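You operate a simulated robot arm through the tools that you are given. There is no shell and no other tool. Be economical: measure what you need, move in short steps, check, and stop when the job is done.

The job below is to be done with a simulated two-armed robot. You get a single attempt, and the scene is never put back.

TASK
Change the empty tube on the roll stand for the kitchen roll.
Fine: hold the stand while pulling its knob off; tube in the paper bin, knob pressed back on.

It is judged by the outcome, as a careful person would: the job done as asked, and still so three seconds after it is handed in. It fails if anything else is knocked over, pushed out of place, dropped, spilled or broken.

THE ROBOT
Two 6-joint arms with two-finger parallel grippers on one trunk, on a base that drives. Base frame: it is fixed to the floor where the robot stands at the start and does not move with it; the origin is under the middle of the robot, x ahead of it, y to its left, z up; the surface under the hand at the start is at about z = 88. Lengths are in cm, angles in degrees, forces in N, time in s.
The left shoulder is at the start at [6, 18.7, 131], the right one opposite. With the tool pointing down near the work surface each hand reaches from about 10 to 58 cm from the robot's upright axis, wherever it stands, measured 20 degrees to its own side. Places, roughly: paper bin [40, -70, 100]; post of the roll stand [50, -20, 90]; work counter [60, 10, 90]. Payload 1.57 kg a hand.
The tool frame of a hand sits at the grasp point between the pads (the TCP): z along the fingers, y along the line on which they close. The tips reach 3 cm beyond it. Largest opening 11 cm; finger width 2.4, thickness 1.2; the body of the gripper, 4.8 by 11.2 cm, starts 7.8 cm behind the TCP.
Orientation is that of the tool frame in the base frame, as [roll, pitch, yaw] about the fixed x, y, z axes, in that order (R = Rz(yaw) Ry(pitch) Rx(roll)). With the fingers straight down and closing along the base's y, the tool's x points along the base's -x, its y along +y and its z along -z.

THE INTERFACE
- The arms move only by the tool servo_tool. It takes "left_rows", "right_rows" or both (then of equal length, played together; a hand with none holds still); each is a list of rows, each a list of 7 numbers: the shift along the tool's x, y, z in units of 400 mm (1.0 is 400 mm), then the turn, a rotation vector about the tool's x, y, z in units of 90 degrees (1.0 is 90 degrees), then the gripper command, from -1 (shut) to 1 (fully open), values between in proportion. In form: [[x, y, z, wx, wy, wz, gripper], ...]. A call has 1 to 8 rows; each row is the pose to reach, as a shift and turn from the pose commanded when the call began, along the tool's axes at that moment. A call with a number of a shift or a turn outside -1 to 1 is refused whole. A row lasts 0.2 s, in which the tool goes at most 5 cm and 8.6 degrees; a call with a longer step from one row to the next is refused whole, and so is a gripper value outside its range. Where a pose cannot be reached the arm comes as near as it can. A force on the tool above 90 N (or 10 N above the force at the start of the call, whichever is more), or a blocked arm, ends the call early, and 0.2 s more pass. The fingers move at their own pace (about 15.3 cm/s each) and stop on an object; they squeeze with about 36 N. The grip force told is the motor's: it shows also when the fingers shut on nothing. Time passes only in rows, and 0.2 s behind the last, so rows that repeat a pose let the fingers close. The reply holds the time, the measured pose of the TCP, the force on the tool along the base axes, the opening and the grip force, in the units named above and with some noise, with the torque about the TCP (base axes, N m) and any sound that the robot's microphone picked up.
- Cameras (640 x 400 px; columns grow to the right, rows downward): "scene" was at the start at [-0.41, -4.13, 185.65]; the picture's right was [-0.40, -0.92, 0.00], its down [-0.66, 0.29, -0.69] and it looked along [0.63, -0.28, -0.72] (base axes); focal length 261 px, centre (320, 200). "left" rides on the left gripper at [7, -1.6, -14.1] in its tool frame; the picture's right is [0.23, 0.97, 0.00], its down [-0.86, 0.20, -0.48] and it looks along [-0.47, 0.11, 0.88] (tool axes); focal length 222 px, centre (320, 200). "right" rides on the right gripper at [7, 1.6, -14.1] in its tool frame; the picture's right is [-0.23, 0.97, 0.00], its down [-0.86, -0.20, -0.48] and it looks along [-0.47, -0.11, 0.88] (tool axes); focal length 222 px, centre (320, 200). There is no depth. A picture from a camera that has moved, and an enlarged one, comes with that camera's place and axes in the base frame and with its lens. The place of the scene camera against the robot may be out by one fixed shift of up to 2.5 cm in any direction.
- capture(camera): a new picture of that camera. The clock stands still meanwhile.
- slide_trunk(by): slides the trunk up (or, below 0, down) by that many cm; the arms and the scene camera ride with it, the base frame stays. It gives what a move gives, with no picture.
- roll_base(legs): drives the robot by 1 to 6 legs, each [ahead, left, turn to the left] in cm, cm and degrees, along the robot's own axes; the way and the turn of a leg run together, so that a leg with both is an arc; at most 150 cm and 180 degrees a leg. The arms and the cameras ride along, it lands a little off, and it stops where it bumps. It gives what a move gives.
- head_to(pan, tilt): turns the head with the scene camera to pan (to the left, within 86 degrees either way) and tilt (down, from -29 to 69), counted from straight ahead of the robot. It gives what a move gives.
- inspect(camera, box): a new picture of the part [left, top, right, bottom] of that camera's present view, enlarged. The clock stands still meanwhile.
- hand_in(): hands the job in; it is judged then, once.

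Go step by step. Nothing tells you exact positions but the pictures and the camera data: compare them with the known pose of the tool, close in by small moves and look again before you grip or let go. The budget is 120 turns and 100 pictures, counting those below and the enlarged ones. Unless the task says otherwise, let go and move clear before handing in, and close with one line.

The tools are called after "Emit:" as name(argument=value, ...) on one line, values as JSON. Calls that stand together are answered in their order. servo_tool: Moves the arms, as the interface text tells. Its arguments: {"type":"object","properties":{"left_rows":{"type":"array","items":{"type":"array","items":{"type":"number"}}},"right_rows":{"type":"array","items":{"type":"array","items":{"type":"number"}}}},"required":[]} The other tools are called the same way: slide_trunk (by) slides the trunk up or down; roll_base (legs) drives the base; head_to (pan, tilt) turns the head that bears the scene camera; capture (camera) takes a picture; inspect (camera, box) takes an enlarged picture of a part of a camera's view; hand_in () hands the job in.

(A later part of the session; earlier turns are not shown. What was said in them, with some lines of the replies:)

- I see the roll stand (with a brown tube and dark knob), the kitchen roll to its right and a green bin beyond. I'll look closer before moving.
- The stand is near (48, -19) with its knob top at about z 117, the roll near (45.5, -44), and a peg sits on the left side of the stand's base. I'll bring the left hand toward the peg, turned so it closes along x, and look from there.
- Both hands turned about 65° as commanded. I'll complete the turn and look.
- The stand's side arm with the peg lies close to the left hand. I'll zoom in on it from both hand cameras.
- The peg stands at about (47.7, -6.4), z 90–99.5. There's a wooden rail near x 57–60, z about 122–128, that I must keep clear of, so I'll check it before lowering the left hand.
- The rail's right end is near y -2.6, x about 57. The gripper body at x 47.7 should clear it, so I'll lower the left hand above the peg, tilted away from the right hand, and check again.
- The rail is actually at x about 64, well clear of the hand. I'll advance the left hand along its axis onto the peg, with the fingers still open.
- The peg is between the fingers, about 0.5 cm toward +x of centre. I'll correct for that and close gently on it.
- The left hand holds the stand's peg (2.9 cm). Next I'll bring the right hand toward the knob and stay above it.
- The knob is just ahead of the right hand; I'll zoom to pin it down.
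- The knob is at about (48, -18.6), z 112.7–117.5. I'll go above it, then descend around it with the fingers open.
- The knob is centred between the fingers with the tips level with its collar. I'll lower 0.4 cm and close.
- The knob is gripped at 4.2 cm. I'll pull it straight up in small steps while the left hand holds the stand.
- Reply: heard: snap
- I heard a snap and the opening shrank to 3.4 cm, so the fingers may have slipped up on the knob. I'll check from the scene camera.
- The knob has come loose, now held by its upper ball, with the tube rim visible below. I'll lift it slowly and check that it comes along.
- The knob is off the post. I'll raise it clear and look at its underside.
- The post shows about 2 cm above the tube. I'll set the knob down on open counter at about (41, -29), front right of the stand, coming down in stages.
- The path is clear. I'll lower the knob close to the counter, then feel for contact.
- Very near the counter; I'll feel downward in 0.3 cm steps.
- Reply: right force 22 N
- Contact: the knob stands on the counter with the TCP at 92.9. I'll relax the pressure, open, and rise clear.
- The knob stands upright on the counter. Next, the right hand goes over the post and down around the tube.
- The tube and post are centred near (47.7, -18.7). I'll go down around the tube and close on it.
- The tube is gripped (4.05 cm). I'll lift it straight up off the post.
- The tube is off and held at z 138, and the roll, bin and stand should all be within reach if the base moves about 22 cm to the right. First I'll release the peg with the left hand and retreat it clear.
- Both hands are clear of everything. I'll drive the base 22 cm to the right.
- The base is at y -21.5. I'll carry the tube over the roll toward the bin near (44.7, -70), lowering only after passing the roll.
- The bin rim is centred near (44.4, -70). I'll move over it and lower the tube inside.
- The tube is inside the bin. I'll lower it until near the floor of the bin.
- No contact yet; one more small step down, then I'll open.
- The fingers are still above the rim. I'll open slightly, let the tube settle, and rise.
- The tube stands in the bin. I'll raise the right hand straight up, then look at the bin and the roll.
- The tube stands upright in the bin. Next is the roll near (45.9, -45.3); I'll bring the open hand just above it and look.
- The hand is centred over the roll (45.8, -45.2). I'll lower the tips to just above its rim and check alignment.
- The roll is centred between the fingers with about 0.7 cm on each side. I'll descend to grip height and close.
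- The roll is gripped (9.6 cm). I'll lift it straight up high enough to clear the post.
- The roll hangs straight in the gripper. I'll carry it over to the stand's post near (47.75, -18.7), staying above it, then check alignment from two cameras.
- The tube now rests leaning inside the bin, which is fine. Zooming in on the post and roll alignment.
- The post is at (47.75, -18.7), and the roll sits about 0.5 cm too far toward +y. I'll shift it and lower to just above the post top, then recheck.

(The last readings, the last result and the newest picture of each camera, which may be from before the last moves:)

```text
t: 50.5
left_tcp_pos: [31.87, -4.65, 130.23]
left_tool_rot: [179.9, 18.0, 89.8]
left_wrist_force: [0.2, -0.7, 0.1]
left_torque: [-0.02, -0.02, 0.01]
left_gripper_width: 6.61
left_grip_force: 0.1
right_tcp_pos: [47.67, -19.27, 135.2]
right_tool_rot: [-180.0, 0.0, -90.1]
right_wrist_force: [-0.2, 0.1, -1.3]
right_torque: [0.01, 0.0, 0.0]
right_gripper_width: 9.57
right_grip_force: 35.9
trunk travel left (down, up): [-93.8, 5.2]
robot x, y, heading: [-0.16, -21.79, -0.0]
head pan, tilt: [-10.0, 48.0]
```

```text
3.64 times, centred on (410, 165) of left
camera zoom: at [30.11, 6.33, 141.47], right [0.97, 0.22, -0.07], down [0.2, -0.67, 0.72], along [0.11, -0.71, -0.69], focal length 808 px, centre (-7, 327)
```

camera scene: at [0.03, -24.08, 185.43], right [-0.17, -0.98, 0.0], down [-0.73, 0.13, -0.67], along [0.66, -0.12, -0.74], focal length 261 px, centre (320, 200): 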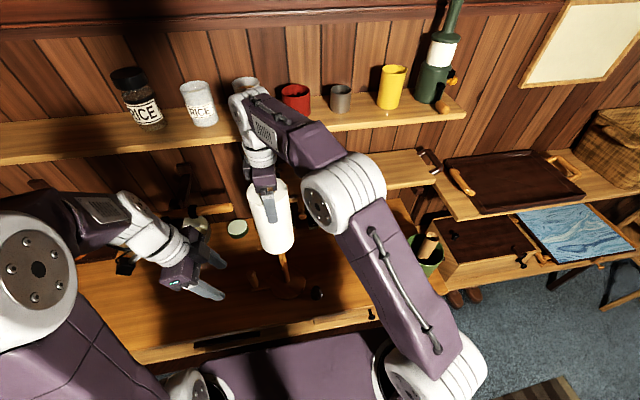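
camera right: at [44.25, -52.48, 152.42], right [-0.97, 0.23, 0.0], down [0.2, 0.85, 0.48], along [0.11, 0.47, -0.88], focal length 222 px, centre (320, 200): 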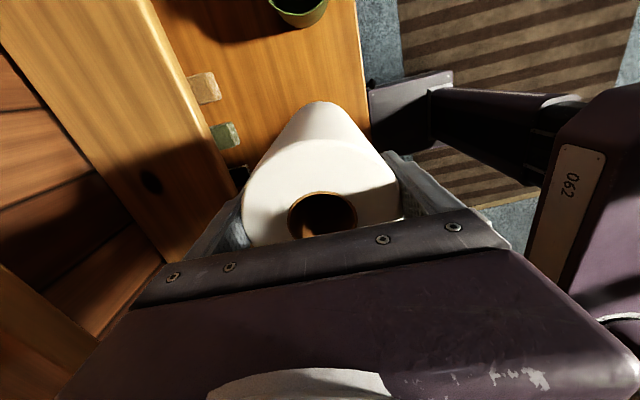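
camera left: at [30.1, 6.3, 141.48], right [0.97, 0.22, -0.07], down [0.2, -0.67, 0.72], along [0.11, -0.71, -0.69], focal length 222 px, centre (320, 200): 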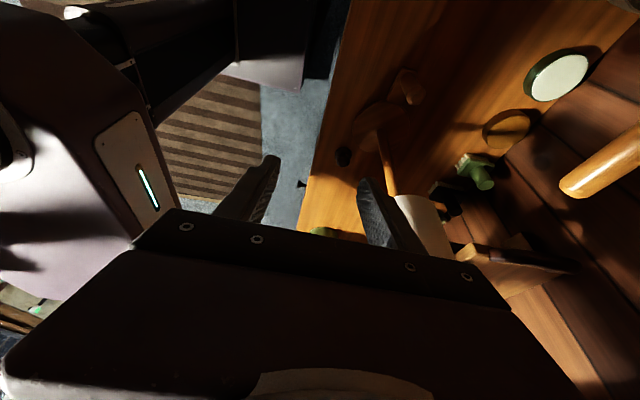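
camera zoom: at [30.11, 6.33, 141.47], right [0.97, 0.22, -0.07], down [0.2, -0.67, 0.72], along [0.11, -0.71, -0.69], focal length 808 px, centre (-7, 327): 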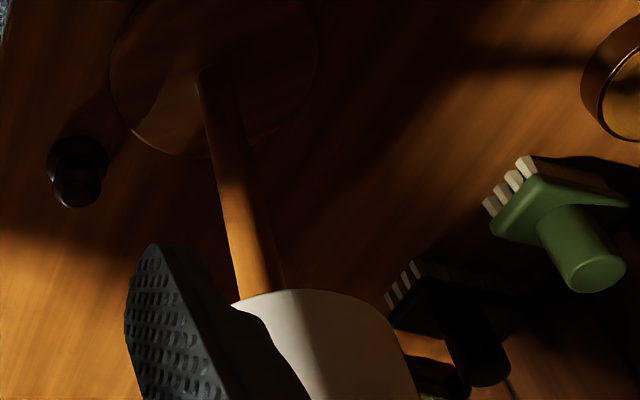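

The roll now lines up with the post in both views. I'll lower slowly onto the post top, watching the force.

Emit:
servo_tool(right_rows=[[0, 0.002, 0.02, 0, 0, 0, 0.2], [0, 0.002, 0.04, 0, 0, 0, 0.2], [0, 0.002, 0.06, 0, 0, 0, 0.2], [0, 0.002, 0.08, 0, 0, 0, 0.2], [0, 0.002, 0.1, 0, 0, 0, 0.2]])

Emit:
inspect(camera="scene", box=[240, 190, 330, 310])

```text
t: 51.7
left_tcp_pos: [31.82, -4.56, 130.23]
left_tool_rot: [-180.0, 18.1, 89.8]
left_wrist_force: [-0.4, -0.6, -0.5]
left_torque: [0.04, 0.03, 0.0]
left_gripper_width: 6.6
left_grip_force: 0.1
right_tcp_pos: [47.75, -19.26, 131.05]
right_tool_rot: [180.0, 0.1, -90.1]
right_wrist_force: [-0.8, -0.2, -1.9]
right_torque: [-0.05, 0.01, -0.02]
right_gripper_width: 9.56
right_grip_force: 35.2
trunk travel left (down, up): [-93.8, 5.2]
robot x, y, heading: [0.31, -21.77, -0.2]
head pan, tilt: [-10.0, 48.0]
```

```text
3.33 times, centred on (285, 250) of scene
camera zoom: at [0.06, -24.07, 185.43], right [-0.17, -0.98, 0.0], down [-0.73, 0.13, -0.67], along [0.66, -0.12, -0.74], focal length 869 px, centre (437, 33)
```

zoom: 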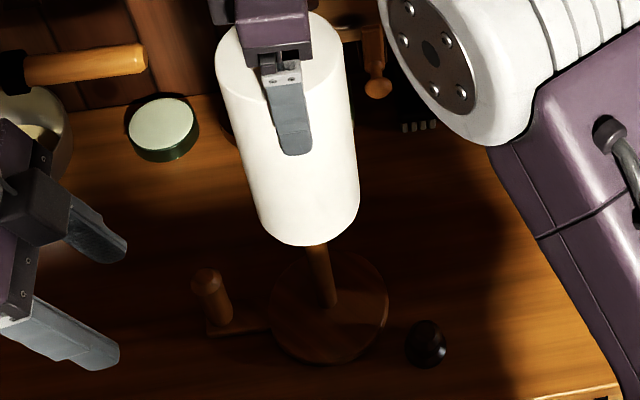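

The roll has passed over the post top without contact. I'll continue down to just above the disc.

Emit:
servo_tool(right_rows=[[0, 0, 0.06, 0, 0, 0, 0.2], [0, 0, 0.13, 0, 0, 0, 0.2], [0, 0, 0.2, 0, 0, 0, 0.2], [0, 0, 0.27, 0, 0, 0, 0.2], [0, 0, 0.34, 0, 0, 0, 0.2], [0, 0, 0.41, 0, 0, 0, 0.2], [0, 0, 0.47, 0, 0, 0, 0.2], [0, 0, 0.515, 0, 0, 0, 0.2]])

Emit:
inspect(camera="scene", box=[240, 190, 330, 310])

Emit:
capture(camera="right")

```text
t: 53.5
left_tcp_pos: [31.91, -4.55, 130.2]
left_tool_rot: [180.0, 18.0, 89.9]
left_wrist_force: [0.1, 0.0, -0.4]
left_torque: [-0.04, 0.01, -0.01]
left_gripper_width: 6.59
left_grip_force: 0.1
right_tcp_pos: [47.67, -19.15, 110.29]
right_tool_rot: [-180.0, 0.0, -90.1]
right_wrist_force: [-0.1, 0.5, -2.1]
right_torque: [-0.02, 0.0, 0.02]
right_gripper_width: 9.57
right_grip_force: 36.0
trunk travel left (down, up): [-93.8, 5.2]
robot x, y, heading: [-0.18, -21.6, 0.1]
head pan, tilt: [-10.0, 48.0]
```

```text
3.33 times, centred on (285, 250) of scene
camera zoom: at [0.08, -24.06, 185.43], right [-0.17, -0.98, 0.0], down [-0.73, 0.13, -0.67], along [0.66, -0.12, -0.74], focal length 869 px, centre (437, 33)
```

zoom: 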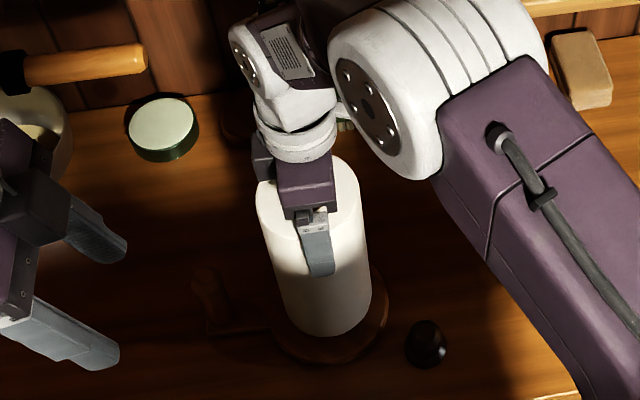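

```text
31 pictures are left
camera right: at [46.03, -26.17, 124.31], right [-0.97, 0.23, 0.0], down [0.2, 0.85, 0.48], along [0.11, 0.47, -0.88], focal length 222 px, centre (320, 200)
```

right: 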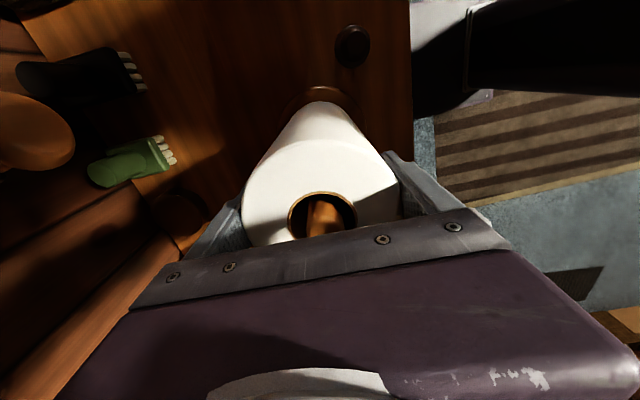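

The post shows in the hole. I'll feel down for the disc.

Emit:
servo_tool(right_rows=[[0, 0, 0.01, 0, 0, 0, 0.2], [0, 0, 0.02, 0, 0, 0, 0.2]])

Emit:
servo_tool(right_rows=[[0, 0, 0.008, 0, 0, 0, 0.2], [0, 0, 0.014, 0, 0, 0, 0.2]])

```text
t: 54.1
left_tcp_pos: [31.85, -4.57, 130.23]
left_tool_rot: [180.0, 18.0, 89.9]
left_wrist_force: [0.3, 0.2, 0.1]
left_torque: [0.02, 0.03, 0.01]
left_gripper_width: 6.59
left_grip_force: 0.1
right_tcp_pos: [47.64, -19.26, 109.48]
right_tool_rot: [180.0, 0.0, -90.1]
right_wrist_force: [-0.7, -0.1, -1.3]
right_torque: [0.02, 0.03, 0.0]
right_gripper_width: 9.57
right_grip_force: 36.0
trunk travel left (down, up): [-93.8, 5.2]
robot x, y, heading: [-0.0, -21.77, -0.2]
head pan, tilt: [-10.0, 48.0]
```

```text
t: 54.7
left_tcp_pos: [31.91, -4.65, 130.21]
left_tool_rot: [-180.0, 18.0, 89.9]
left_wrist_force: [-0.4, 0.2, -0.5]
left_torque: [0.01, -0.02, -0.01]
left_gripper_width: 6.58
left_grip_force: 0.1
right_tcp_pos: [47.65, -19.11, 109.01]
right_tool_rot: [-180.0, -0.1, -90.0]
right_wrist_force: [-0.2, -0.7, -1.1]
right_torque: [0.11, 0.02, -0.01]
right_gripper_width: 9.56
right_grip_force: 35.4
trunk travel left (down, up): [-93.8, 5.2]
robot x, y, heading: [-0.03, -21.39, -0.2]
head pan, tilt: [-10.0, 48.0]
```

Emit:
servo_tool(right_rows=[[0, 0, 0.008, 0, 0, 0, 0.2], [0, 0, 0.014, 0, 0, 0, 0.2]])

Emit:
servo_tool(right_rows=[[0, 0, 0.006, 0, 0, 0, 0.2], [0, 0, 0.01, 0, 0, 0, 0.2]])

```text
t: 55.3
left_tcp_pos: [31.42, -4.57, 130.38]
left_tool_rot: [179.9, 18.0, 89.9]
left_wrist_force: [-1.3, -1.2, 0.0]
left_torque: [0.0, -0.01, -0.03]
left_gripper_width: 6.58
left_grip_force: 0.0
right_tcp_pos: [47.38, -19.23, 108.74]
right_tool_rot: [-179.6, 0.2, -90.0]
right_wrist_force: [1.7, -2.2, 34.2]
right_torque: [0.16, 0.9, 0.54]
right_gripper_width: 9.59
right_grip_force: 35.9
trunk travel left (down, up): [-93.8, 5.2]
robot x, y, heading: [-0.23, -22.04, 0.1]
head pan, tilt: [-10.0, 48.0]
```

```text
t: 55.9
left_tcp_pos: [31.35, -4.79, 130.42]
left_tool_rot: [179.8, 17.9, 89.8]
left_wrist_force: [1.1, -0.2, -0.4]
left_torque: [0.01, -0.02, 0.01]
left_gripper_width: 6.62
left_grip_force: 0.1
right_tcp_pos: [47.43, -19.37, 108.42]
right_tool_rot: [-179.5, 0.2, -90.1]
right_wrist_force: [4.7, -4.5, 49.4]
right_torque: [-0.1, 0.81, 0.27]
right_gripper_width: 9.51
right_grip_force: 36.8
trunk travel left (down, up): [-93.8, 5.2]
robot x, y, heading: [0.09, -22.14, -0.1]
head pan, tilt: [-10.0, 48.0]
```

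The roll is seated on the disc. I'll ease off the pressure, open and rise straight up.

Emit:
servo_tool(right_rows=[[0, 0, -0.012, 0, 0, 0, 0.2], [0, 0, -0.012, 0, 0, 0, 0.8], [0, 0, -0.012, 0, 0, 0, 1], [0, 0, -0.012, 0, 0, 0, 1], [0, 0, -0.05, 0, 0, 0, 1], [0, 0, -0.13, 0, 0, 0, 1], [0, 0, -0.24, 0, 0, 0, 1], [0.02, 0, -0.35, 0, 0, 0, 1]])

Emit:
capture(camera="right")

Emit:
inspect(camera="scene", box=[200, 180, 350, 310])

```text
t: 57.7
left_tcp_pos: [31.71, -4.67, 130.22]
left_tool_rot: [180.0, 18.0, 89.9]
left_wrist_force: [-0.7, 0.6, -0.2]
left_torque: [0.03, -0.04, 0.0]
left_gripper_width: 6.59
left_grip_force: 0.1
right_tcp_pos: [47.58, -20.15, 122.08]
right_tool_rot: [180.0, 0.0, -90.1]
right_wrist_force: [-0.1, 0.6, 0.5]
right_torque: [0.01, -0.03, 0.0]
right_gripper_width: 11.0
right_grip_force: 0.1
trunk travel left (down, up): [-93.8, 5.2]
robot x, y, heading: [0.1, -21.97, -0.3]
head pan, tilt: [-10.0, 48.0]
```

```text
30 pictures are left
camera right: at [46.01, -27.13, 136.1], right [-0.97, 0.23, 0.0], down [0.2, 0.86, 0.48], along [0.11, 0.47, -0.88], focal length 222 px, centre (320, 200)
```

right: 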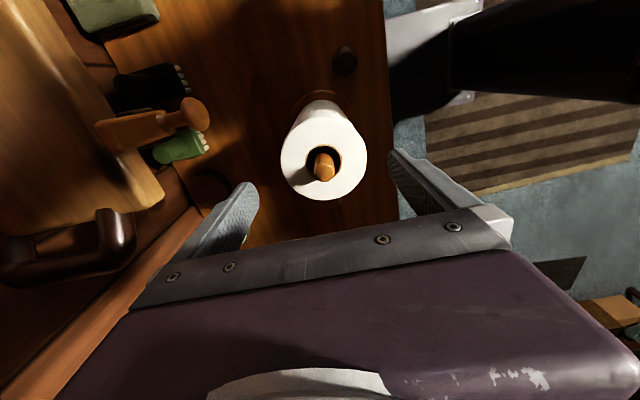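

```text
3.08 times, centred on (275, 245) of scene
camera zoom: at [-0.07, -24.13, 185.42], right [-0.17, -0.98, 0.0], down [-0.73, 0.13, -0.67], along [0.66, -0.12, -0.74], focal length 802 px, centre (458, 62)
```

zoom: 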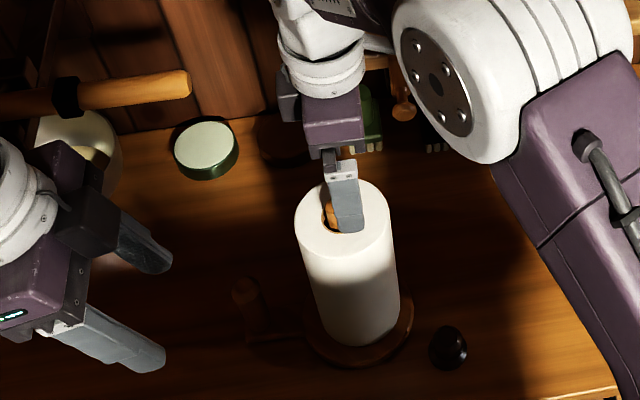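

The roll is on the stand with the post showing through. Next I'll fetch the knob at about (41, -29.2), stopping above it to check.

Emit:
servo_tool(right_rows=[[0.08, 0.055, -0.02, 0, 0, 0, 0.6], [0.16, 0.11, -0.02, 0, 0, 0, 0.3], [0.226, 0.165, 0.0, 0, 0, 0, 0.3], [0.226, 0.165, 0.1, 0, 0, 0, 0.3], [0.226, 0.165, 0.2, 0, 0, 0, 0.3], [0.226, 0.165, 0.3, 0, 0, 0, 0.3], [0.226, 0.165, 0.4, 0, 0, 0, 0.3]])

Emit:
capture(camera="right")

```text
t: 59.3
left_tcp_pos: [31.93, -4.57, 130.34]
left_tool_rot: [180.0, 18.0, 89.9]
left_wrist_force: [0.7, -0.1, -0.3]
left_torque: [-0.01, 0.02, 0.01]
left_gripper_width: 6.59
left_grip_force: 0.0
right_tcp_pos: [41.16, -28.86, 105.87]
right_tool_rot: [-179.9, 0.0, -90.1]
right_wrist_force: [0.3, 0.5, 0.2]
right_torque: [0.05, 0.0, -0.02]
right_gripper_width: 7.13
right_grip_force: 0.0
trunk travel left (down, up): [-93.8, 5.2]
robot x, y, heading: [0.15, -22.03, -0.3]
head pan, tilt: [-10.0, 48.0]
```

```text
28 pictures are left
camera right: at [39.45, -35.83, 119.94], right [-0.97, 0.23, 0.0], down [0.2, 0.85, 0.48], along [0.11, 0.47, -0.88], focal length 222 px, centre (320, 200)
```

right: 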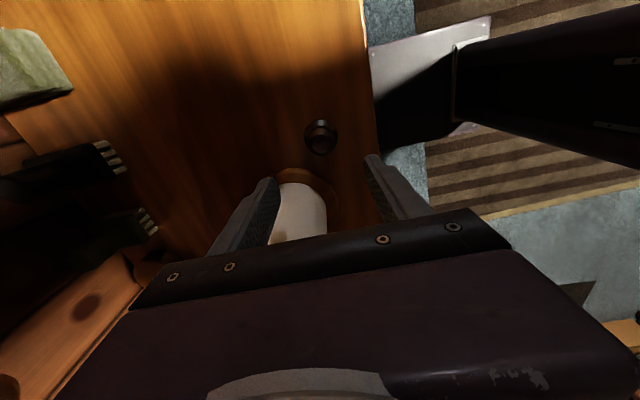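

The knob is at (40.9, -29.3), as left. I'll descend around its ball.

Emit:
servo_tool(right_rows=[[0.01, 0.006, 0.1, 0, 0, 0, 0.2], [0.01, 0.006, 0.2, 0, 0, 0, 0.2], [0.01, 0.006, 0.28, 0, 0, 0, 0.2], [0.01, 0.006, 0.32, 0, 0, 0, 0.2]])

Emit:
inspect(camera="right", box=[240, 110, 400, 250])

```text
t: 60.3
left_tcp_pos: [31.81, -4.64, 130.3]
left_tool_rot: [-180.0, 18.0, 90.0]
left_wrist_force: [0.3, -0.3, 0.8]
left_torque: [0.0, 0.05, -0.01]
left_gripper_width: 6.6
left_grip_force: 0.1
right_tcp_pos: [40.76, -29.54, 93.11]
right_tool_rot: [-180.0, 0.0, -90.0]
right_wrist_force: [-0.1, 0.1, 0.1]
right_torque: [0.0, -0.02, -0.01]
right_gripper_width: 6.62
right_grip_force: 0.0
trunk travel left (down, up): [-93.8, 5.2]
robot x, y, heading: [-0.08, -21.83, -0.3]
head pan, tilt: [-10.0, 48.0]
```

```text
2.86 times, centred on (320, 180) of right
camera zoom: at [39.14, -36.43, 107.17], right [-0.97, 0.23, 0.0], down [0.2, 0.85, 0.48], along [0.11, 0.47, -0.88], focal length 635 px, centre (320, 257)
```

zoom: 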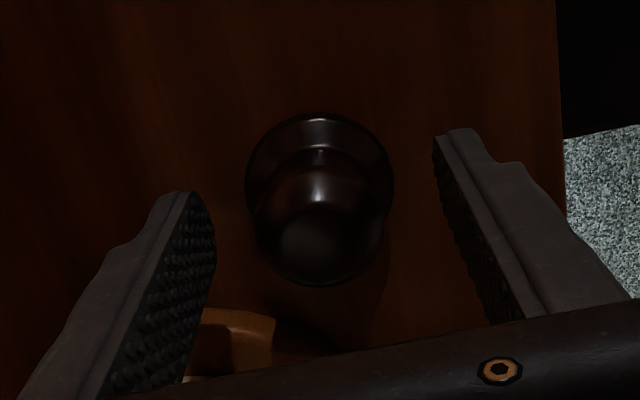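

The ball is between the pads. I'll lower 0.3 cm and close on it.

Emit:
servo_tool(right_rows=[[0, 0, 0.007, 0, 0, 0, 0.2], [0, 0, 0.007, 0, 0, 0, -0.1], [0, 0, 0.007, 0, 0, 0, -0.35], [0, 0, 0.007, 0, 0, 0, -1], [0, 0, 0.007, 0, 0, 0, -1]])

Emit:
servo_tool(right_rows=[[0, 0, -0.03, 0, 0, 0, -1], [0, 0, -0.08, 0, 0, 0, -1], [0, 0, -0.15, 0, 0, 0, -1], [0, 0, -0.25, 0, 0, 0, -1]])

Emit:
capture(camera="right")

```text
t: 61.5
left_tcp_pos: [31.87, -4.54, 130.32]
left_tool_rot: [180.0, 18.0, 90.0]
left_wrist_force: [-0.1, 0.4, 0.0]
left_torque: [-0.01, 0.01, 0.0]
left_gripper_width: 6.58
left_grip_force: 0.2
right_tcp_pos: [40.83, -29.44, 92.9]
right_tool_rot: [179.9, 0.0, -89.9]
right_wrist_force: [-0.8, 0.0, 0.3]
right_torque: [0.01, 0.04, 0.0]
right_gripper_width: 3.39
right_grip_force: 36.3
trunk travel left (down, up): [-93.8, 5.2]
robot x, y, heading: [-0.19, -21.6, -0.2]
head pan, tilt: [-10.0, 48.0]
```

```text
t: 62.5
left_tcp_pos: [31.75, -4.57, 130.33]
left_tool_rot: [-180.0, 18.0, 89.9]
left_wrist_force: [-0.7, -0.8, 0.0]
left_torque: [0.02, 0.0, -0.01]
left_gripper_width: 6.59
left_grip_force: 0.1
right_tcp_pos: [40.76, -29.56, 103.03]
right_tool_rot: [-180.0, 0.0, -90.2]
right_wrist_force: [-0.2, -0.9, -0.1]
right_torque: [-0.02, 0.0, -0.03]
right_gripper_width: 3.4
right_grip_force: 36.0
trunk travel left (down, up): [-93.8, 5.2]
robot x, y, heading: [-0.56, -21.84, -0.0]
head pan, tilt: [-10.0, 48.0]
```

```text
26 pictures are left
camera right: at [39.16, -36.46, 117.07], right [-0.97, 0.23, 0.0], down [0.2, 0.85, 0.48], along [0.11, 0.47, -0.88], focal length 222 px, centre (320, 200)
```

right: 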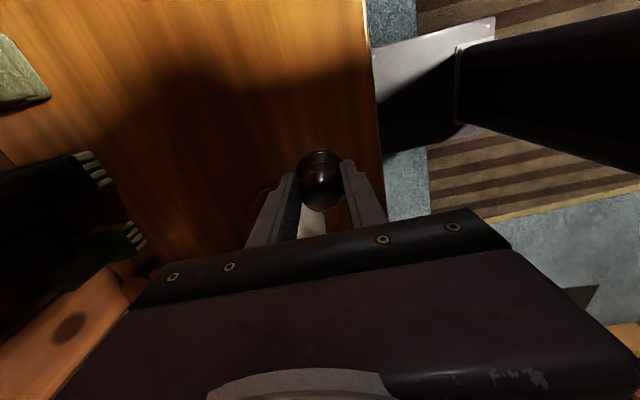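

The knob is held firmly and upright. I'll raise it and bring it above the post, then check alignment.

Emit:
servo_tool(right_rows=[[0, 0, -0.12, 0, 0, 0, -1], [0, 0, -0.24, 0, 0, 0, -1], [0, 0, -0.36, 0, 0, 0, -1], [0, 0, -0.48, 0, 0, 0, -1], [-0.03, -0.02, -0.58, 0, 0, 0, -1], [-0.1, -0.07, -0.6, 0, 0, 0, -1], [-0.18, -0.13, -0.6, 0, 0, 0, -1], [-0.24, -0.168, -0.6, 0, 0, 0, -1]])

Emit:
inspect(camera="right", box=[240, 70, 400, 230])

Emit:
inspect(camera="scene", box=[220, 170, 340, 300])

```text
t: 64.3
left_tcp_pos: [31.82, -4.48, 130.22]
left_tool_rot: [180.0, 18.0, 89.9]
left_wrist_force: [0.3, 0.3, 0.3]
left_torque: [0.02, 0.02, 0.02]
left_gripper_width: 6.63
left_grip_force: 0.1
right_tcp_pos: [47.37, -19.94, 126.9]
right_tool_rot: [179.9, 0.0, -90.1]
right_wrist_force: [-0.5, 0.0, -0.3]
right_torque: [-0.01, 0.04, 0.02]
right_gripper_width: 3.39
right_grip_force: 35.9
trunk travel left (down, up): [-93.8, 5.2]
robot x, y, heading: [0.37, -21.64, -0.0]
head pan, tilt: [-10.0, 48.0]
```

```text
2.50 times, centred on (320, 150) of right
camera zoom: at [45.79, -26.84, 140.86], right [-0.97, 0.23, 0.0], down [0.2, 0.86, 0.48], along [0.11, 0.47, -0.88], focal length 555 px, centre (320, 325)
```

zoom: 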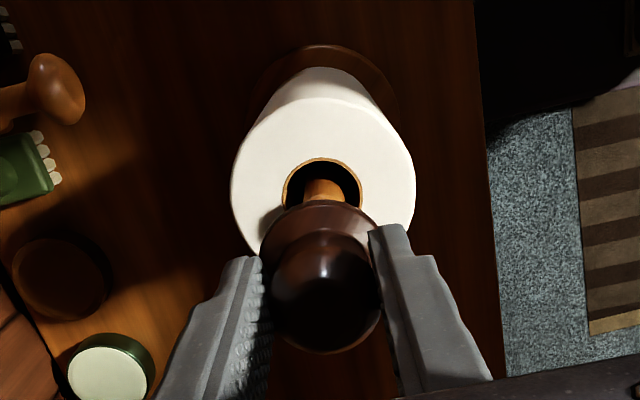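

```text
3.08 times, centred on (280, 235) of scene
camera zoom: at [0.07, -23.96, 185.43], right [-0.17, -0.98, 0.0], down [-0.73, 0.13, -0.67], along [0.66, -0.12, -0.74], focal length 802 px, centre (443, 92)
```

zoom: 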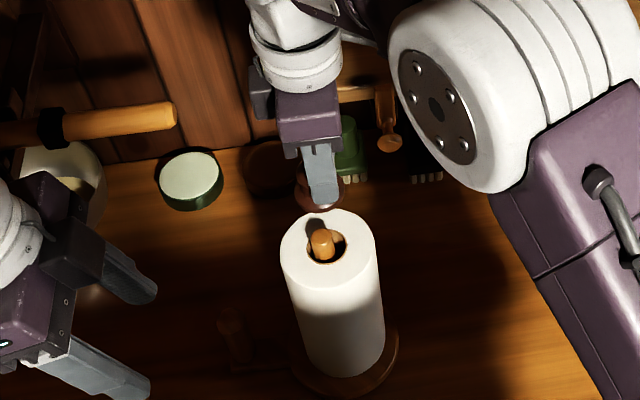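

The knob hangs above the post. I'll zoom in from the scene and left cameras to measure the remaining offset.

Emit:
inspect(camera="left", box=[380, 130, 500, 240])

Emit:
inspect(camera="scene", box=[250, 200, 310, 260])

```text
3.64 times, centred on (440, 185) of left
camera zoom: at [30.14, 6.39, 141.46], right [0.97, 0.21, -0.07], down [0.2, -0.67, 0.72], along [0.11, -0.72, -0.69], focal length 808 px, centre (-116, 254)
```

zoom: 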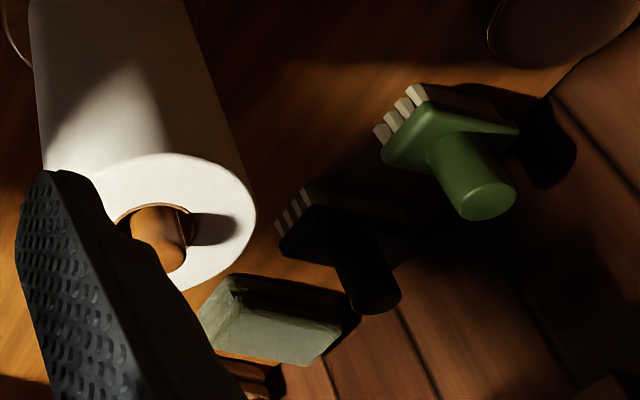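

```text
6.67 times, centred on (280, 230) of scene
camera zoom: at [0.07, -23.96, 185.43], right [-0.17, -0.98, 0.0], down [-0.73, 0.13, -0.67], along [0.66, -0.12, -0.74], focal length 1738 px, centre (587, 0)
```

zoom: 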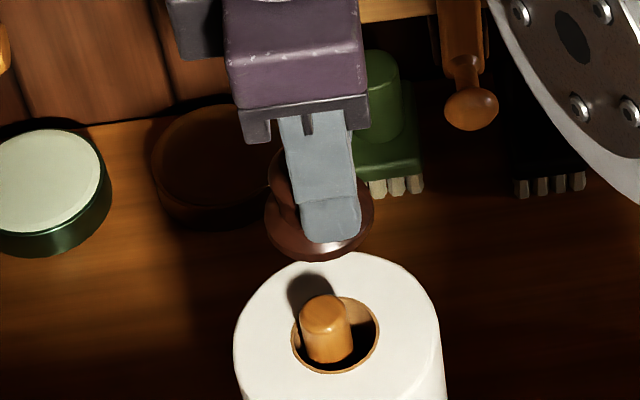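

By the scene view the knob must move about +0.3 in x and +0.53 in y. I'll apply that, lower to just above the post and recheck.

Emit:
servo_tool(right_rows=[[-0.0135, -0.007, 0.03, 0, 0, 0, -1], [-0.0135, -0.007, 0.08, 0, 0, 0, -1], [-0.0135, -0.007, 0.12, 0, 0, 0, -1], [-0.0135, -0.007, 0.145, 0, 0, 0, -1], [-0.0135, -0.007, 0.145, 0, 0, 0, -1]])

Emit:
inspect(camera="scene", box=[250, 200, 310, 260])

Emit:
inspect(camera="right", box=[270, 100, 370, 200])

```text
t: 65.5
left_tcp_pos: [31.88, -4.65, 130.29]
left_tool_rot: [-180.0, 18.0, 89.9]
left_wrist_force: [-0.7, 0.2, 1.2]
left_torque: [0.02, -0.01, 0.02]
left_gripper_width: 6.62
left_grip_force: 0.1
right_tcp_pos: [47.81, -19.38, 120.93]
right_tool_rot: [-179.9, 0.0, -90.2]
right_wrist_force: [0.4, -0.2, -0.4]
right_torque: [0.01, 0.01, 0.01]
right_gripper_width: 3.37
right_grip_force: 36.2
trunk travel left (down, up): [-93.8, 5.2]
robot x, y, heading: [-0.01, -21.83, -0.2]
head pan, tilt: [-10.0, 48.0]
```

```text
6.67 times, centred on (280, 230) of scene
camera zoom: at [0.05, -24.03, 185.43], right [-0.17, -0.98, 0.0], down [-0.73, 0.13, -0.67], along [0.66, -0.12, -0.74], focal length 1738 px, centre (587, 0)
```

zoom: 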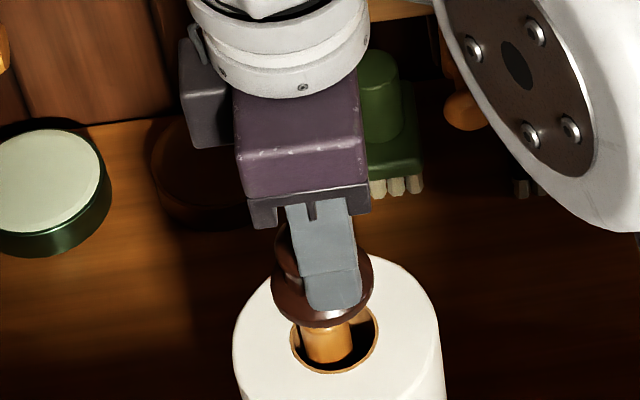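

```text
4.00 times, centred on (320, 150) of right
camera zoom: at [46.11, -26.4, 135.09], right [-0.97, 0.23, 0.0], down [0.2, 0.85, 0.48], along [0.11, 0.47, -0.88], focal length 888 px, centre (320, 400)
```

zoom: 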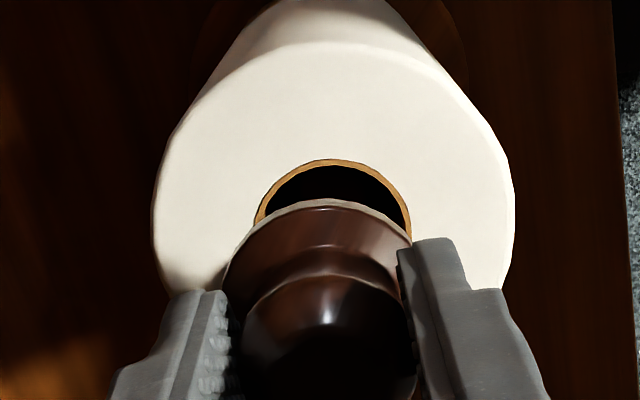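

Alignment is now within about 0.1 cm. I'll lower the knob onto the post in small steps.

Emit:
servo_tool(right_rows=[[0, 0, 0.015, 0, 0, 0, -1], [0, 0, 0.03, 0, 0, 0, -1], [0, 0, 0.045, 0, 0, 0, -1], [0, 0, 0.058, 0, 0, 0, -1]])

Emit:
inspect(camera="scene", box=[250, 200, 310, 260])

```text
t: 66.5
left_tcp_pos: [31.57, -4.74, 130.31]
left_tool_rot: [179.8, 18.0, 90.0]
left_wrist_force: [-0.7, 0.1, 0.5]
left_torque: [0.01, 0.02, 0.01]
left_gripper_width: 6.58
left_grip_force: 0.0
right_tcp_pos: [47.65, -19.46, 119.14]
right_tool_rot: [-179.6, 0.2, -90.2]
right_wrist_force: [4.3, -1.9, 20.1]
right_torque: [0.3, -0.09, -0.06]
right_gripper_width: 3.37
right_grip_force: 36.5
trunk travel left (down, up): [-93.8, 5.2]
robot x, y, heading: [-0.02, -21.85, -0.0]
head pan, tilt: [-10.0, 48.0]
```

```text
6.67 times, centred on (280, 230) of scene
camera zoom: at [-0.35, -24.21, 185.47], right [-0.18, -0.98, 0.0], down [-0.73, 0.13, -0.67], along [0.66, -0.12, -0.74], focal length 1738 px, centre (587, 0)
```

zoom: 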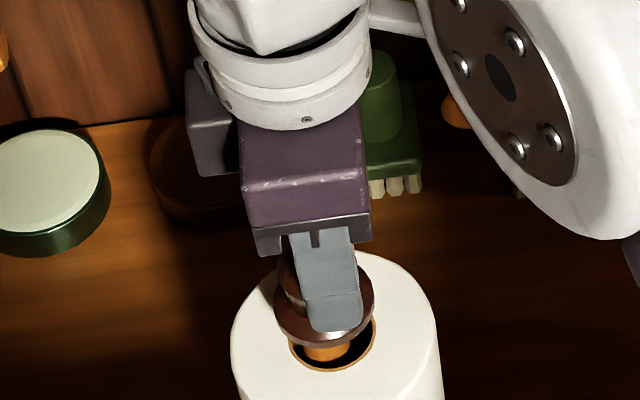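

Contact at 20 N near the post top. I'll press a little more and watch whether it slides on.

Emit:
servo_tool(right_rows=[[0, 0, 0.01, 0, 0, 0, -1], [0, 0, 0.02, 0, 0, 0, -1]])

Emit:
inspect(camera="right", box=[270, 100, 370, 200])

```text
t: 67.1
left_tcp_pos: [31.49, -4.84, 130.38]
left_tool_rot: [179.8, 17.9, 90.0]
left_wrist_force: [0.0, -0.7, -0.1]
left_torque: [-0.04, 0.0, 0.0]
left_gripper_width: 6.59
left_grip_force: 0.2
right_tcp_pos: [47.72, -19.5, 118.38]
right_tool_rot: [-179.5, 0.1, -90.1]
right_wrist_force: [5.5, -5.5, 47.3]
right_torque: [0.57, 0.17, -0.04]
right_gripper_width: 3.44
right_grip_force: 36.1
trunk travel left (down, up): [-93.8, 5.2]
robot x, y, heading: [-0.28, -21.74, -0.3]
head pan, tilt: [-10.0, 48.0]
```

```text
4.00 times, centred on (320, 150) of right
camera zoom: at [45.91, -26.51, 132.42], right [-0.97, 0.23, -0.01], down [0.2, 0.85, 0.48], along [0.12, 0.47, -0.88], focal length 888 px, centre (320, 400)
```

zoom: 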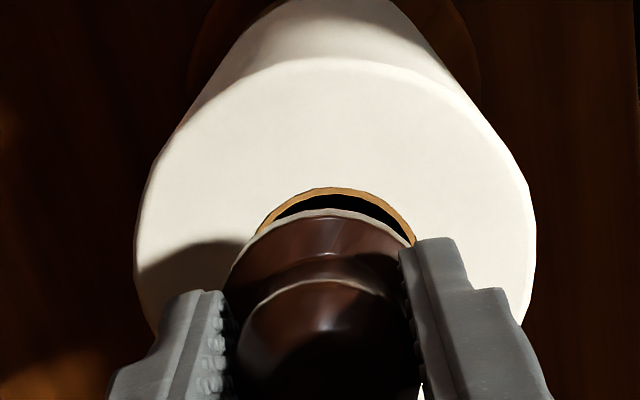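

The knob is going down with rising force, as a press fit would. I'll keep pressing in small steps.

Emit:
servo_tool(right_rows=[[0, 0, 0.01, 0, 0, 0, -1], [0, 0, 0.02, 0, 0, 0, -1], [0, 0, 0.03, 0, 0, 0, -1]])

Emit:
inspect(camera="scene", box=[250, 200, 310, 260])

Emit:
inspect(camera="right", box=[270, 100, 370, 200])

```text
t: 67.8
left_tcp_pos: [31.13, -4.83, 130.38]
left_tool_rot: [179.7, 17.9, 89.8]
left_wrist_force: [0.3, 1.0, 0.2]
left_torque: [-0.01, 0.03, -0.02]
left_gripper_width: 6.58
left_grip_force: 0.1
right_tcp_pos: [47.84, -19.32, 118.4]
right_tool_rot: [-178.5, 0.7, -90.1]
right_wrist_force: [-10.6, -11.4, 49.7]
right_torque: [0.4, 0.92, 0.3]
right_gripper_width: 3.46
right_grip_force: 36.1
trunk travel left (down, up): [-93.8, 5.2]
robot x, y, heading: [0.06, -21.83, -0.0]
head pan, tilt: [-10.0, 48.0]
stopped in row 3 (right hand): the force on the tool passed its limit at 93 N (the readings are from after the stop); the commanded pose is now the measured one
```

```text
6.67 times, centred on (280, 230) of scene
camera zoom: at [-0.94, -24.39, 185.38], right [-0.18, -0.98, 0.0], down [-0.73, 0.13, -0.67], along [0.66, -0.12, -0.74], focal length 1738 px, centre (587, 0)
```

zoom: 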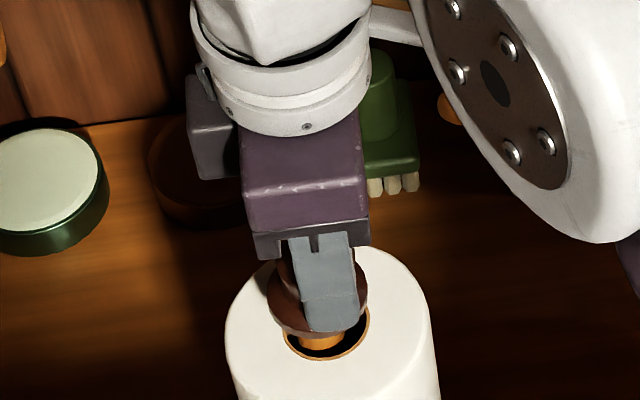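

```text
4.00 times, centred on (320, 150) of right
camera zoom: at [45.88, -26.53, 132.27], right [-0.97, 0.23, -0.02], down [0.19, 0.85, 0.49], along [0.13, 0.48, -0.87], focal length 888 px, centre (320, 400)
```

zoom: 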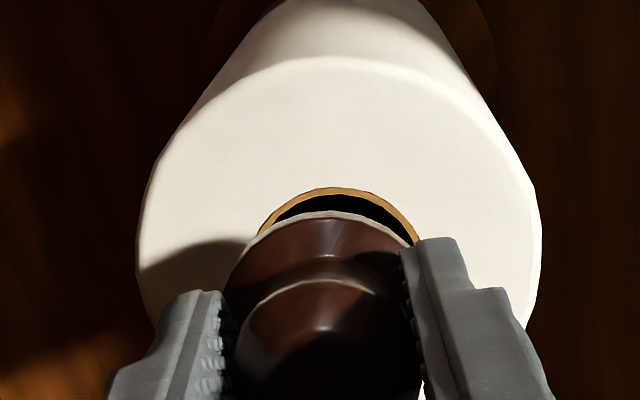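

It stopped at 93 N with the knob partly down. I'll ease off the force and look at how the knob sits before pressing again.

Emit:
servo_tool(right_rows=[[0, 0, -0.006, 0, 0, 0, -1], [0, 0, -0.012, 0, 0, 0, -1]])

Emit:
inspect(camera="scene", box=[260, 220, 300, 260])

```text
t: 68.5
left_tcp_pos: [31.46, -4.83, 130.42]
left_tool_rot: [179.9, 17.9, 89.9]
left_wrist_force: [0.4, 0.1, 0.7]
left_torque: [0.01, -0.01, 0.03]
left_gripper_width: 6.6
left_grip_force: 0.3
right_tcp_pos: [47.85, -19.35, 118.35]
right_tool_rot: [-178.8, 0.6, -90.1]
right_wrist_force: [-6.0, -6.9, 25.0]
right_torque: [0.17, 0.47, 0.14]
right_gripper_width: 3.5
right_grip_force: 35.5
trunk travel left (down, up): [-93.8, 5.2]
robot x, y, heading: [0.17, -21.77, 0.1]
head pan, tilt: [-10.0, 48.0]
```

```text
10.00 times, centred on (280, 240) of scene
camera zoom: at [-0.54, -24.32, 185.41], right [-0.18, -0.98, 0.0], down [-0.73, 0.13, -0.67], along [0.66, -0.12, -0.74], focal length 2607 px, centre (720, -200)
```

zoom: 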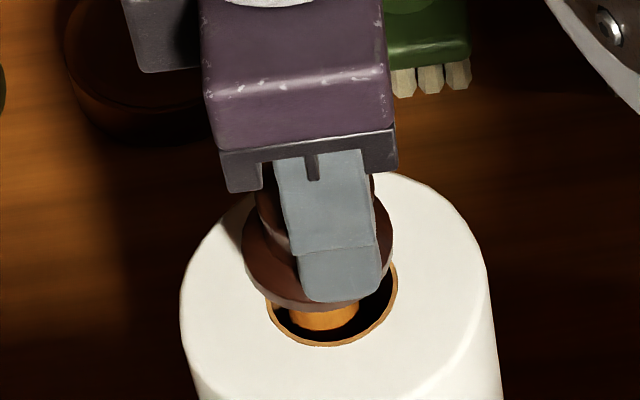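

There is still residual force, so I'll ease fully, then open the fingers slightly around the knob so it can settle while they still fence it in.

Emit:
servo_tool(right_rows=[[0, 0, -0.008, 0, 0, 0, -1], [0, 0, -0.012, 0, 0, 0, -1], [0, 0, -0.012, 0, 0, 0, -0.25], [0, 0, -0.012, 0, 0, 0, -0.1], [0, 0, -0.012, 0, 0, 0, -0.1]])

Emit:
inspect(camera="right", box=[260, 100, 380, 220])

Emit:
inspect(camera="scene", box=[260, 220, 300, 260])

```text
t: 69.7
left_tcp_pos: [31.92, -4.47, 130.33]
left_tool_rot: [180.0, 18.0, 89.9]
left_wrist_force: [-0.4, 0.0, 0.8]
left_torque: [0.01, 0.0, -0.03]
left_gripper_width: 6.59
left_grip_force: 0.1
right_tcp_pos: [48.26, -19.15, 118.7]
right_tool_rot: [-178.9, 0.5, -90.0]
right_wrist_force: [1.2, -0.3, 0.2]
right_torque: [0.01, -0.03, 0.03]
right_gripper_width: 4.95
right_grip_force: 0.1
trunk travel left (down, up): [-93.8, 5.2]
robot x, y, heading: [-0.31, -21.89, -0.2]
head pan, tilt: [-10.0, 48.0]
```

```text
3.33 times, centred on (320, 160) of right
camera zoom: at [46.47, -26.26, 132.66], right [-0.97, 0.23, -0.02], down [0.19, 0.85, 0.49], along [0.13, 0.47, -0.87], focal length 740 px, centre (320, 333)
```

zoom: 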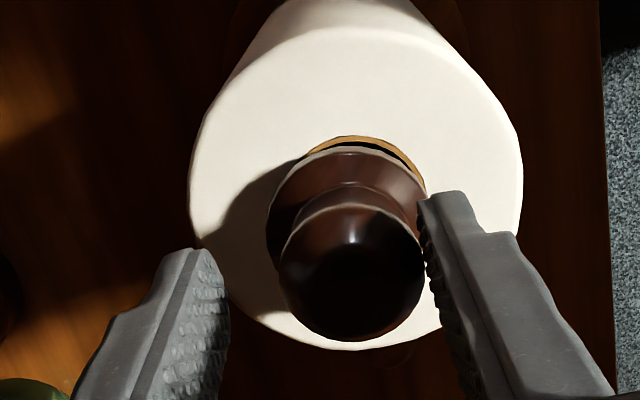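

```text
10.00 times, centred on (280, 240) of scene
camera zoom: at [0.05, -24.06, 185.43], right [-0.18, -0.98, 0.0], down [-0.73, 0.13, -0.67], along [0.66, -0.12, -0.74], focal length 2607 px, centre (720, -200)
```

zoom: 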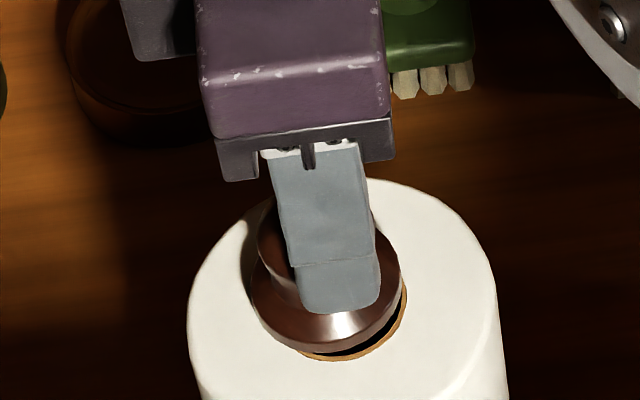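

After release the knob settled lower on the post and looks upright. I'll open a bit, recentre and raise the hand to see it clearly.

Emit:
servo_tool(right_rows=[[0, 0.01, 0, 0, 0, 0, 0.1], [0, 0.01, 0, 0, 0.012, 0, 0.2], [0, 0.01, -0.05, 0, 0.012, 0, 0.2], [0, 0.01, -0.12, 0, 0.012, 0, 0.2], [0.05, 0.01, -0.2, 0, 0.012, 0, 0.2]])

Emit:
inspect(camera="right", box=[260, 80, 380, 200])

Emit:
inspect(camera="scene", box=[250, 210, 310, 280])

```text
t: 70.8
left_tcp_pos: [31.77, -4.8, 130.35]
left_tool_rot: [179.9, 18.0, 89.9]
left_wrist_force: [0.6, 0.0, -0.6]
left_torque: [-0.01, 0.03, 0.0]
left_gripper_width: 6.63
left_grip_force: 0.1
right_tcp_pos: [47.66, -21.26, 126.69]
right_tool_rot: [-179.0, -0.6, -90.2]
right_wrist_force: [0.3, -0.6, -0.3]
right_torque: [0.0, 0.0, 0.0]
right_gripper_width: 6.6
right_grip_force: 0.1
trunk travel left (down, up): [-93.8, 5.2]
robot x, y, heading: [-0.27, -21.54, -0.3]
head pan, tilt: [-10.0, 48.0]
```

```text
3.33 times, centred on (320, 140) of right
camera zoom: at [45.87, -28.24, 140.73], right [-0.97, 0.23, -0.02], down [0.19, 0.86, 0.47], along [0.13, 0.46, -0.88], focal length 740 px, centre (320, 400)
```

zoom: 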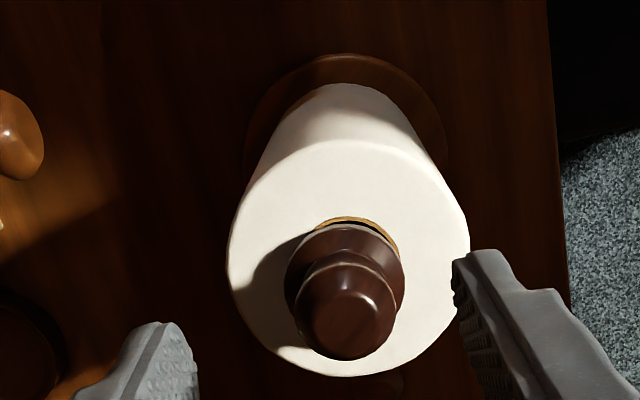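

```text
5.71 times, centred on (280, 245) of scene
camera zoom: at [-0.07, -24.22, 185.42], right [-0.18, -0.98, 0.0], down [-0.73, 0.13, -0.67], along [0.66, -0.12, -0.74], focal length 1490 px, centre (549, -57)
```

zoom: 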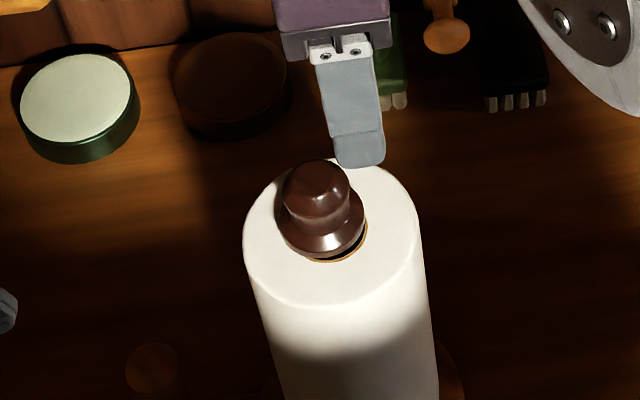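

The knob sits upright on the post at about (47.7, -18.75), almost on the roll. I'll close the fingers above it and press straight down on its top.

Emit:
servo_tool(right_rows=[[-0.03, 0, 0, 0, 0, 0, -0.5], [-0.062, -0.001, 0, 0, 0, 0, -1], [-0.062, -0.001, 0, 0, 0, 0, -1], [-0.062, -0.001, 0.06, 0, 0, 0, -1], [-0.062, -0.001, 0.12, 0, 0, 0, -1], [-0.062, -0.001, 0.14, 0, 0, 0, -1]])

Emit:
inspect(camera="right", box=[250, 80, 390, 220])

```text
t: 72.2
left_tcp_pos: [31.79, -4.61, 130.21]
left_tool_rot: [180.0, 17.9, 89.8]
left_wrist_force: [0.6, 0.5, 0.2]
left_torque: [0.0, -0.01, 0.02]
left_gripper_width: 6.58
left_grip_force: 0.1
right_tcp_pos: [47.91, -19.01, 121.13]
right_tool_rot: [-178.9, -0.6, -90.2]
right_wrist_force: [0.0, -0.6, 0.0]
right_torque: [0.0, 0.01, 0.03]
right_gripper_width: 0.0
right_grip_force: 21.0
trunk travel left (down, up): [-93.8, 5.2]
robot x, y, heading: [-0.2, -21.67, -0.3]
head pan, tilt: [-10.0, 48.0]
```

```text
2.86 times, centred on (320, 150) of right
camera zoom: at [46.04, -25.74, 135.19], right [-0.97, 0.23, -0.02], down [0.19, 0.86, 0.47], along [0.13, 0.46, -0.88], focal length 635 px, centre (320, 343)
```

zoom: 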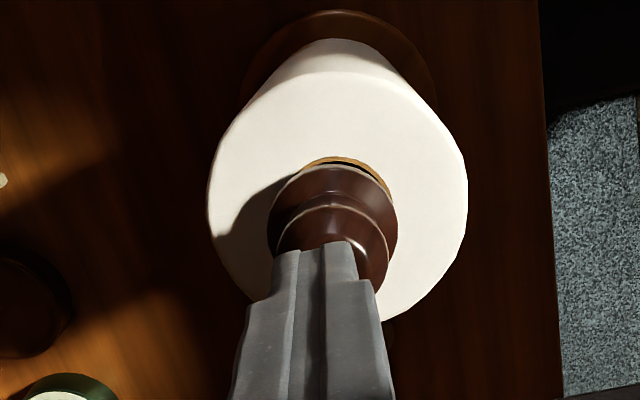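

The fingers should shift about 0.45 cm toward -x and 0.2 cm toward +y to sit over the knob's centre. I'll do that and press gently.

Emit:
servo_tool(right_rows=[[-0.006, 0.011, 0, 0, 0, 0, -1], [-0.006, 0.011, 0.01, 0, 0, 0, -1], [-0.006, 0.011, 0.02, 0, 0, 0, -1], [-0.006, 0.011, 0.03, 0, 0, 0, -1]])

```text
t: 73.2
left_tcp_pos: [31.56, -4.53, 130.27]
left_tool_rot: [179.9, 18.0, 89.9]
left_wrist_force: [0.3, -0.9, 0.9]
left_torque: [-0.01, -0.01, 0.01]
left_gripper_width: 6.58
left_grip_force: 0.0
right_tcp_pos: [47.33, -18.57, 120.12]
right_tool_rot: [-178.7, -0.4, -90.1]
right_wrist_force: [0.5, 1.1, 3.7]
right_torque: [0.05, -0.05, 0.0]
right_gripper_width: 0.0
right_grip_force: 20.9
trunk travel left (down, up): [-93.8, 5.2]
robot x, y, heading: [0.02, -21.65, -0.2]
head pan, tilt: [-10.0, 48.0]
heard: snap
```

A snap was heard: the knob clicked on. One more light press to be sure, then I'll look.

Emit:
servo_tool(right_rows=[[0, 0, 0.008, 0, 0, 0, -1], [0, 0, 0.016, 0, 0, 0, -1]])

Emit:
servo_tool(right_rows=[[0, 0, -0.04, 0, 0, 0, -1], [0, 0, -0.12, 0, 0, 0, -1], [0.05, 0, -0.2, 0, 0, 0, -1], [0.12, 0, -0.24, 0, 0, 0, -1]])

Emit:
inspect(camera="right", box=[260, 60, 380, 180])

Emit:
inspect(camera="scene", box=[250, 210, 310, 280])

```text
t: 73.8
left_tcp_pos: [31.16, -4.78, 130.56]
left_tool_rot: [179.6, 18.0, 89.8]
left_wrist_force: [0.2, -0.4, -0.3]
left_torque: [-0.02, -0.03, -0.05]
left_gripper_width: 6.59
left_grip_force: 0.1
right_tcp_pos: [47.22, -18.64, 119.97]
right_tool_rot: [-178.0, -0.3, -90.1]
right_wrist_force: [3.9, -0.7, 57.9]
right_torque: [0.18, -0.06, 0.02]
right_gripper_width: 0.0
right_grip_force: 21.2
trunk travel left (down, up): [-93.8, 5.2]
robot x, y, heading: [-0.03, -21.87, -0.1]
head pan, tilt: [-10.0, 48.0]
```

```text
t: 74.8
left_tcp_pos: [32.0, -4.73, 130.13]
left_tool_rot: [-180.0, 17.8, 89.9]
left_wrist_force: [-0.6, 0.2, -0.3]
left_torque: [0.0, 0.0, 0.01]
left_gripper_width: 6.59
left_grip_force: 0.0
right_tcp_pos: [47.46, -23.38, 129.04]
right_tool_rot: [-179.0, -0.5, -90.1]
right_wrist_force: [0.2, 0.4, -0.3]
right_torque: [-0.04, 0.0, 0.0]
right_gripper_width: 0.04
right_grip_force: 21.3
trunk travel left (down, up): [-93.8, 5.2]
robot x, y, heading: [-0.14, -21.96, -0.2]
head pan, tilt: [-10.0, 48.0]
```

```text
3.33 times, centred on (320, 120) of right
camera zoom: at [45.59, -30.25, 143.11], right [-0.97, 0.23, -0.02], down [0.19, 0.86, 0.47], along [0.12, 0.46, -0.88], focal length 740 px, centre (320, 467)
```

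zoom: 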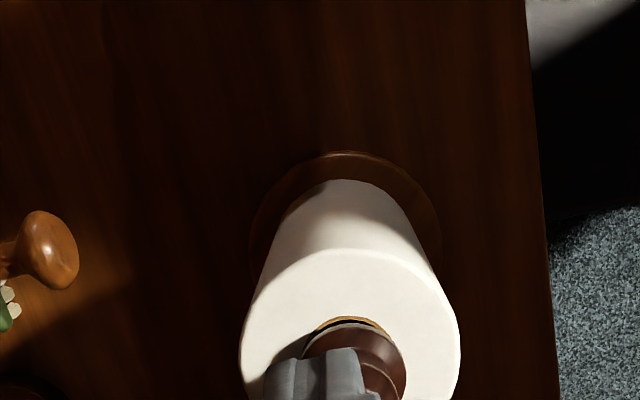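

```text
5.71 times, centred on (280, 245) of scene
camera zoom: at [0.19, -24.25, 185.42], right [-0.18, -0.98, 0.0], down [-0.73, 0.13, -0.67], along [0.66, -0.12, -0.74], focal length 1490 px, centre (549, -57)
```

zoom: 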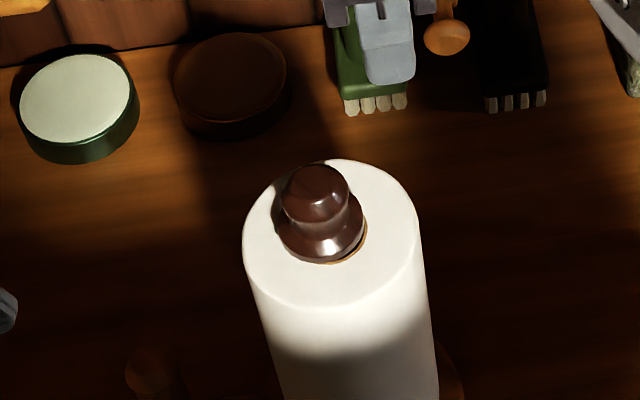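

The knob is seated upright on the roll. I'll retract the right hand and check the whole scene once.

Emit:
servo_tool(right_rows=[[0.06, 0.06, -0.05, 0, 0, 0, -0.5], [0.12, 0.14, -0.1, 0, 0, 0, 0], [0.2, 0.22, -0.14, 0, 0, 0, 0], [0.28, 0.3, -0.16, 0, 0, 0, 0]])

Emit:
head_to(pan=-25, tilt=46)

Emit:
capture(camera="scene")

Emit:
capture(camera="right")

```text
t: 75.8
left_tcp_pos: [31.68, -4.71, 130.24]
left_tool_rot: [-180.0, 18.0, 89.9]
left_wrist_force: [0.3, 0.0, -0.1]
left_torque: [0.02, 0.02, 0.01]
left_gripper_width: 6.61
left_grip_force: 0.1
right_tcp_pos: [35.0, -34.28, 135.25]
right_tool_rot: [-178.9, -0.5, -90.1]
right_wrist_force: [-0.8, -0.4, 0.3]
right_torque: [0.0, 0.02, 0.0]
right_gripper_width: 5.51
right_grip_force: 0.0
trunk travel left (down, up): [-93.8, 5.2]
robot x, y, heading: [-0.19, -21.68, 0.1]
head pan, tilt: [-10.0, 48.0]
```

```text
t: 76.6
left_tcp_pos: [31.67, -4.65, 130.25]
left_tool_rot: [180.0, 17.9, 89.9]
left_wrist_force: [0.3, 0.6, 0.7]
left_torque: [0.0, 0.05, -0.02]
left_gripper_width: 6.57
left_grip_force: 0.1
right_tcp_pos: [35.17, -34.47, 135.29]
right_tool_rot: [-178.9, -0.5, -90.1]
right_wrist_force: [-0.6, 0.6, -0.7]
right_torque: [0.02, -0.01, 0.03]
right_gripper_width: 5.51
right_grip_force: 0.0
trunk travel left (down, up): [-93.8, 5.2]
robot x, y, heading: [-0.26, -21.69, -0.2]
head pan, tilt: [-25.0, 46.0]
```

```text
7 pictures are left
camera scene: at [-0.56, -26.16, 185.71], right [-0.42, -0.91, 0.0], down [-0.65, 0.3, -0.69], along [0.63, -0.29, -0.72], focal length 261 px, centre (320, 200)
```

scene: 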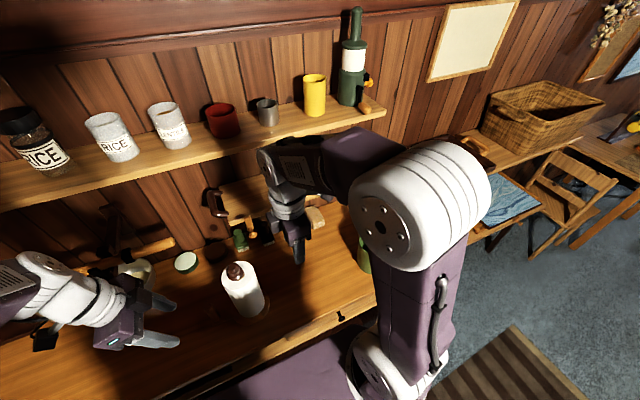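

```text
6 pictures are left
camera right: at [33.27, -41.22, 149.3], right [-0.97, 0.23, -0.02], down [0.19, 0.86, 0.47], along [0.13, 0.46, -0.88], focal length 222 px, centre (320, 200)
```

right: 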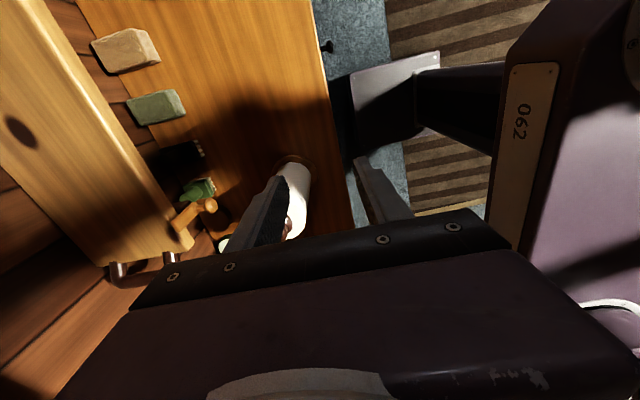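

The roll is on the stand with its knob on, the tube was last seen leaning inside the bin, and nothing else looks disturbed. Both hands are clear, so I'll hand in.

Emit:
hand_in()

```text
The job is handed in.
```

The empty tube is in the paper bin, and the kitchen roll is on the stand with its knob snapped back on.
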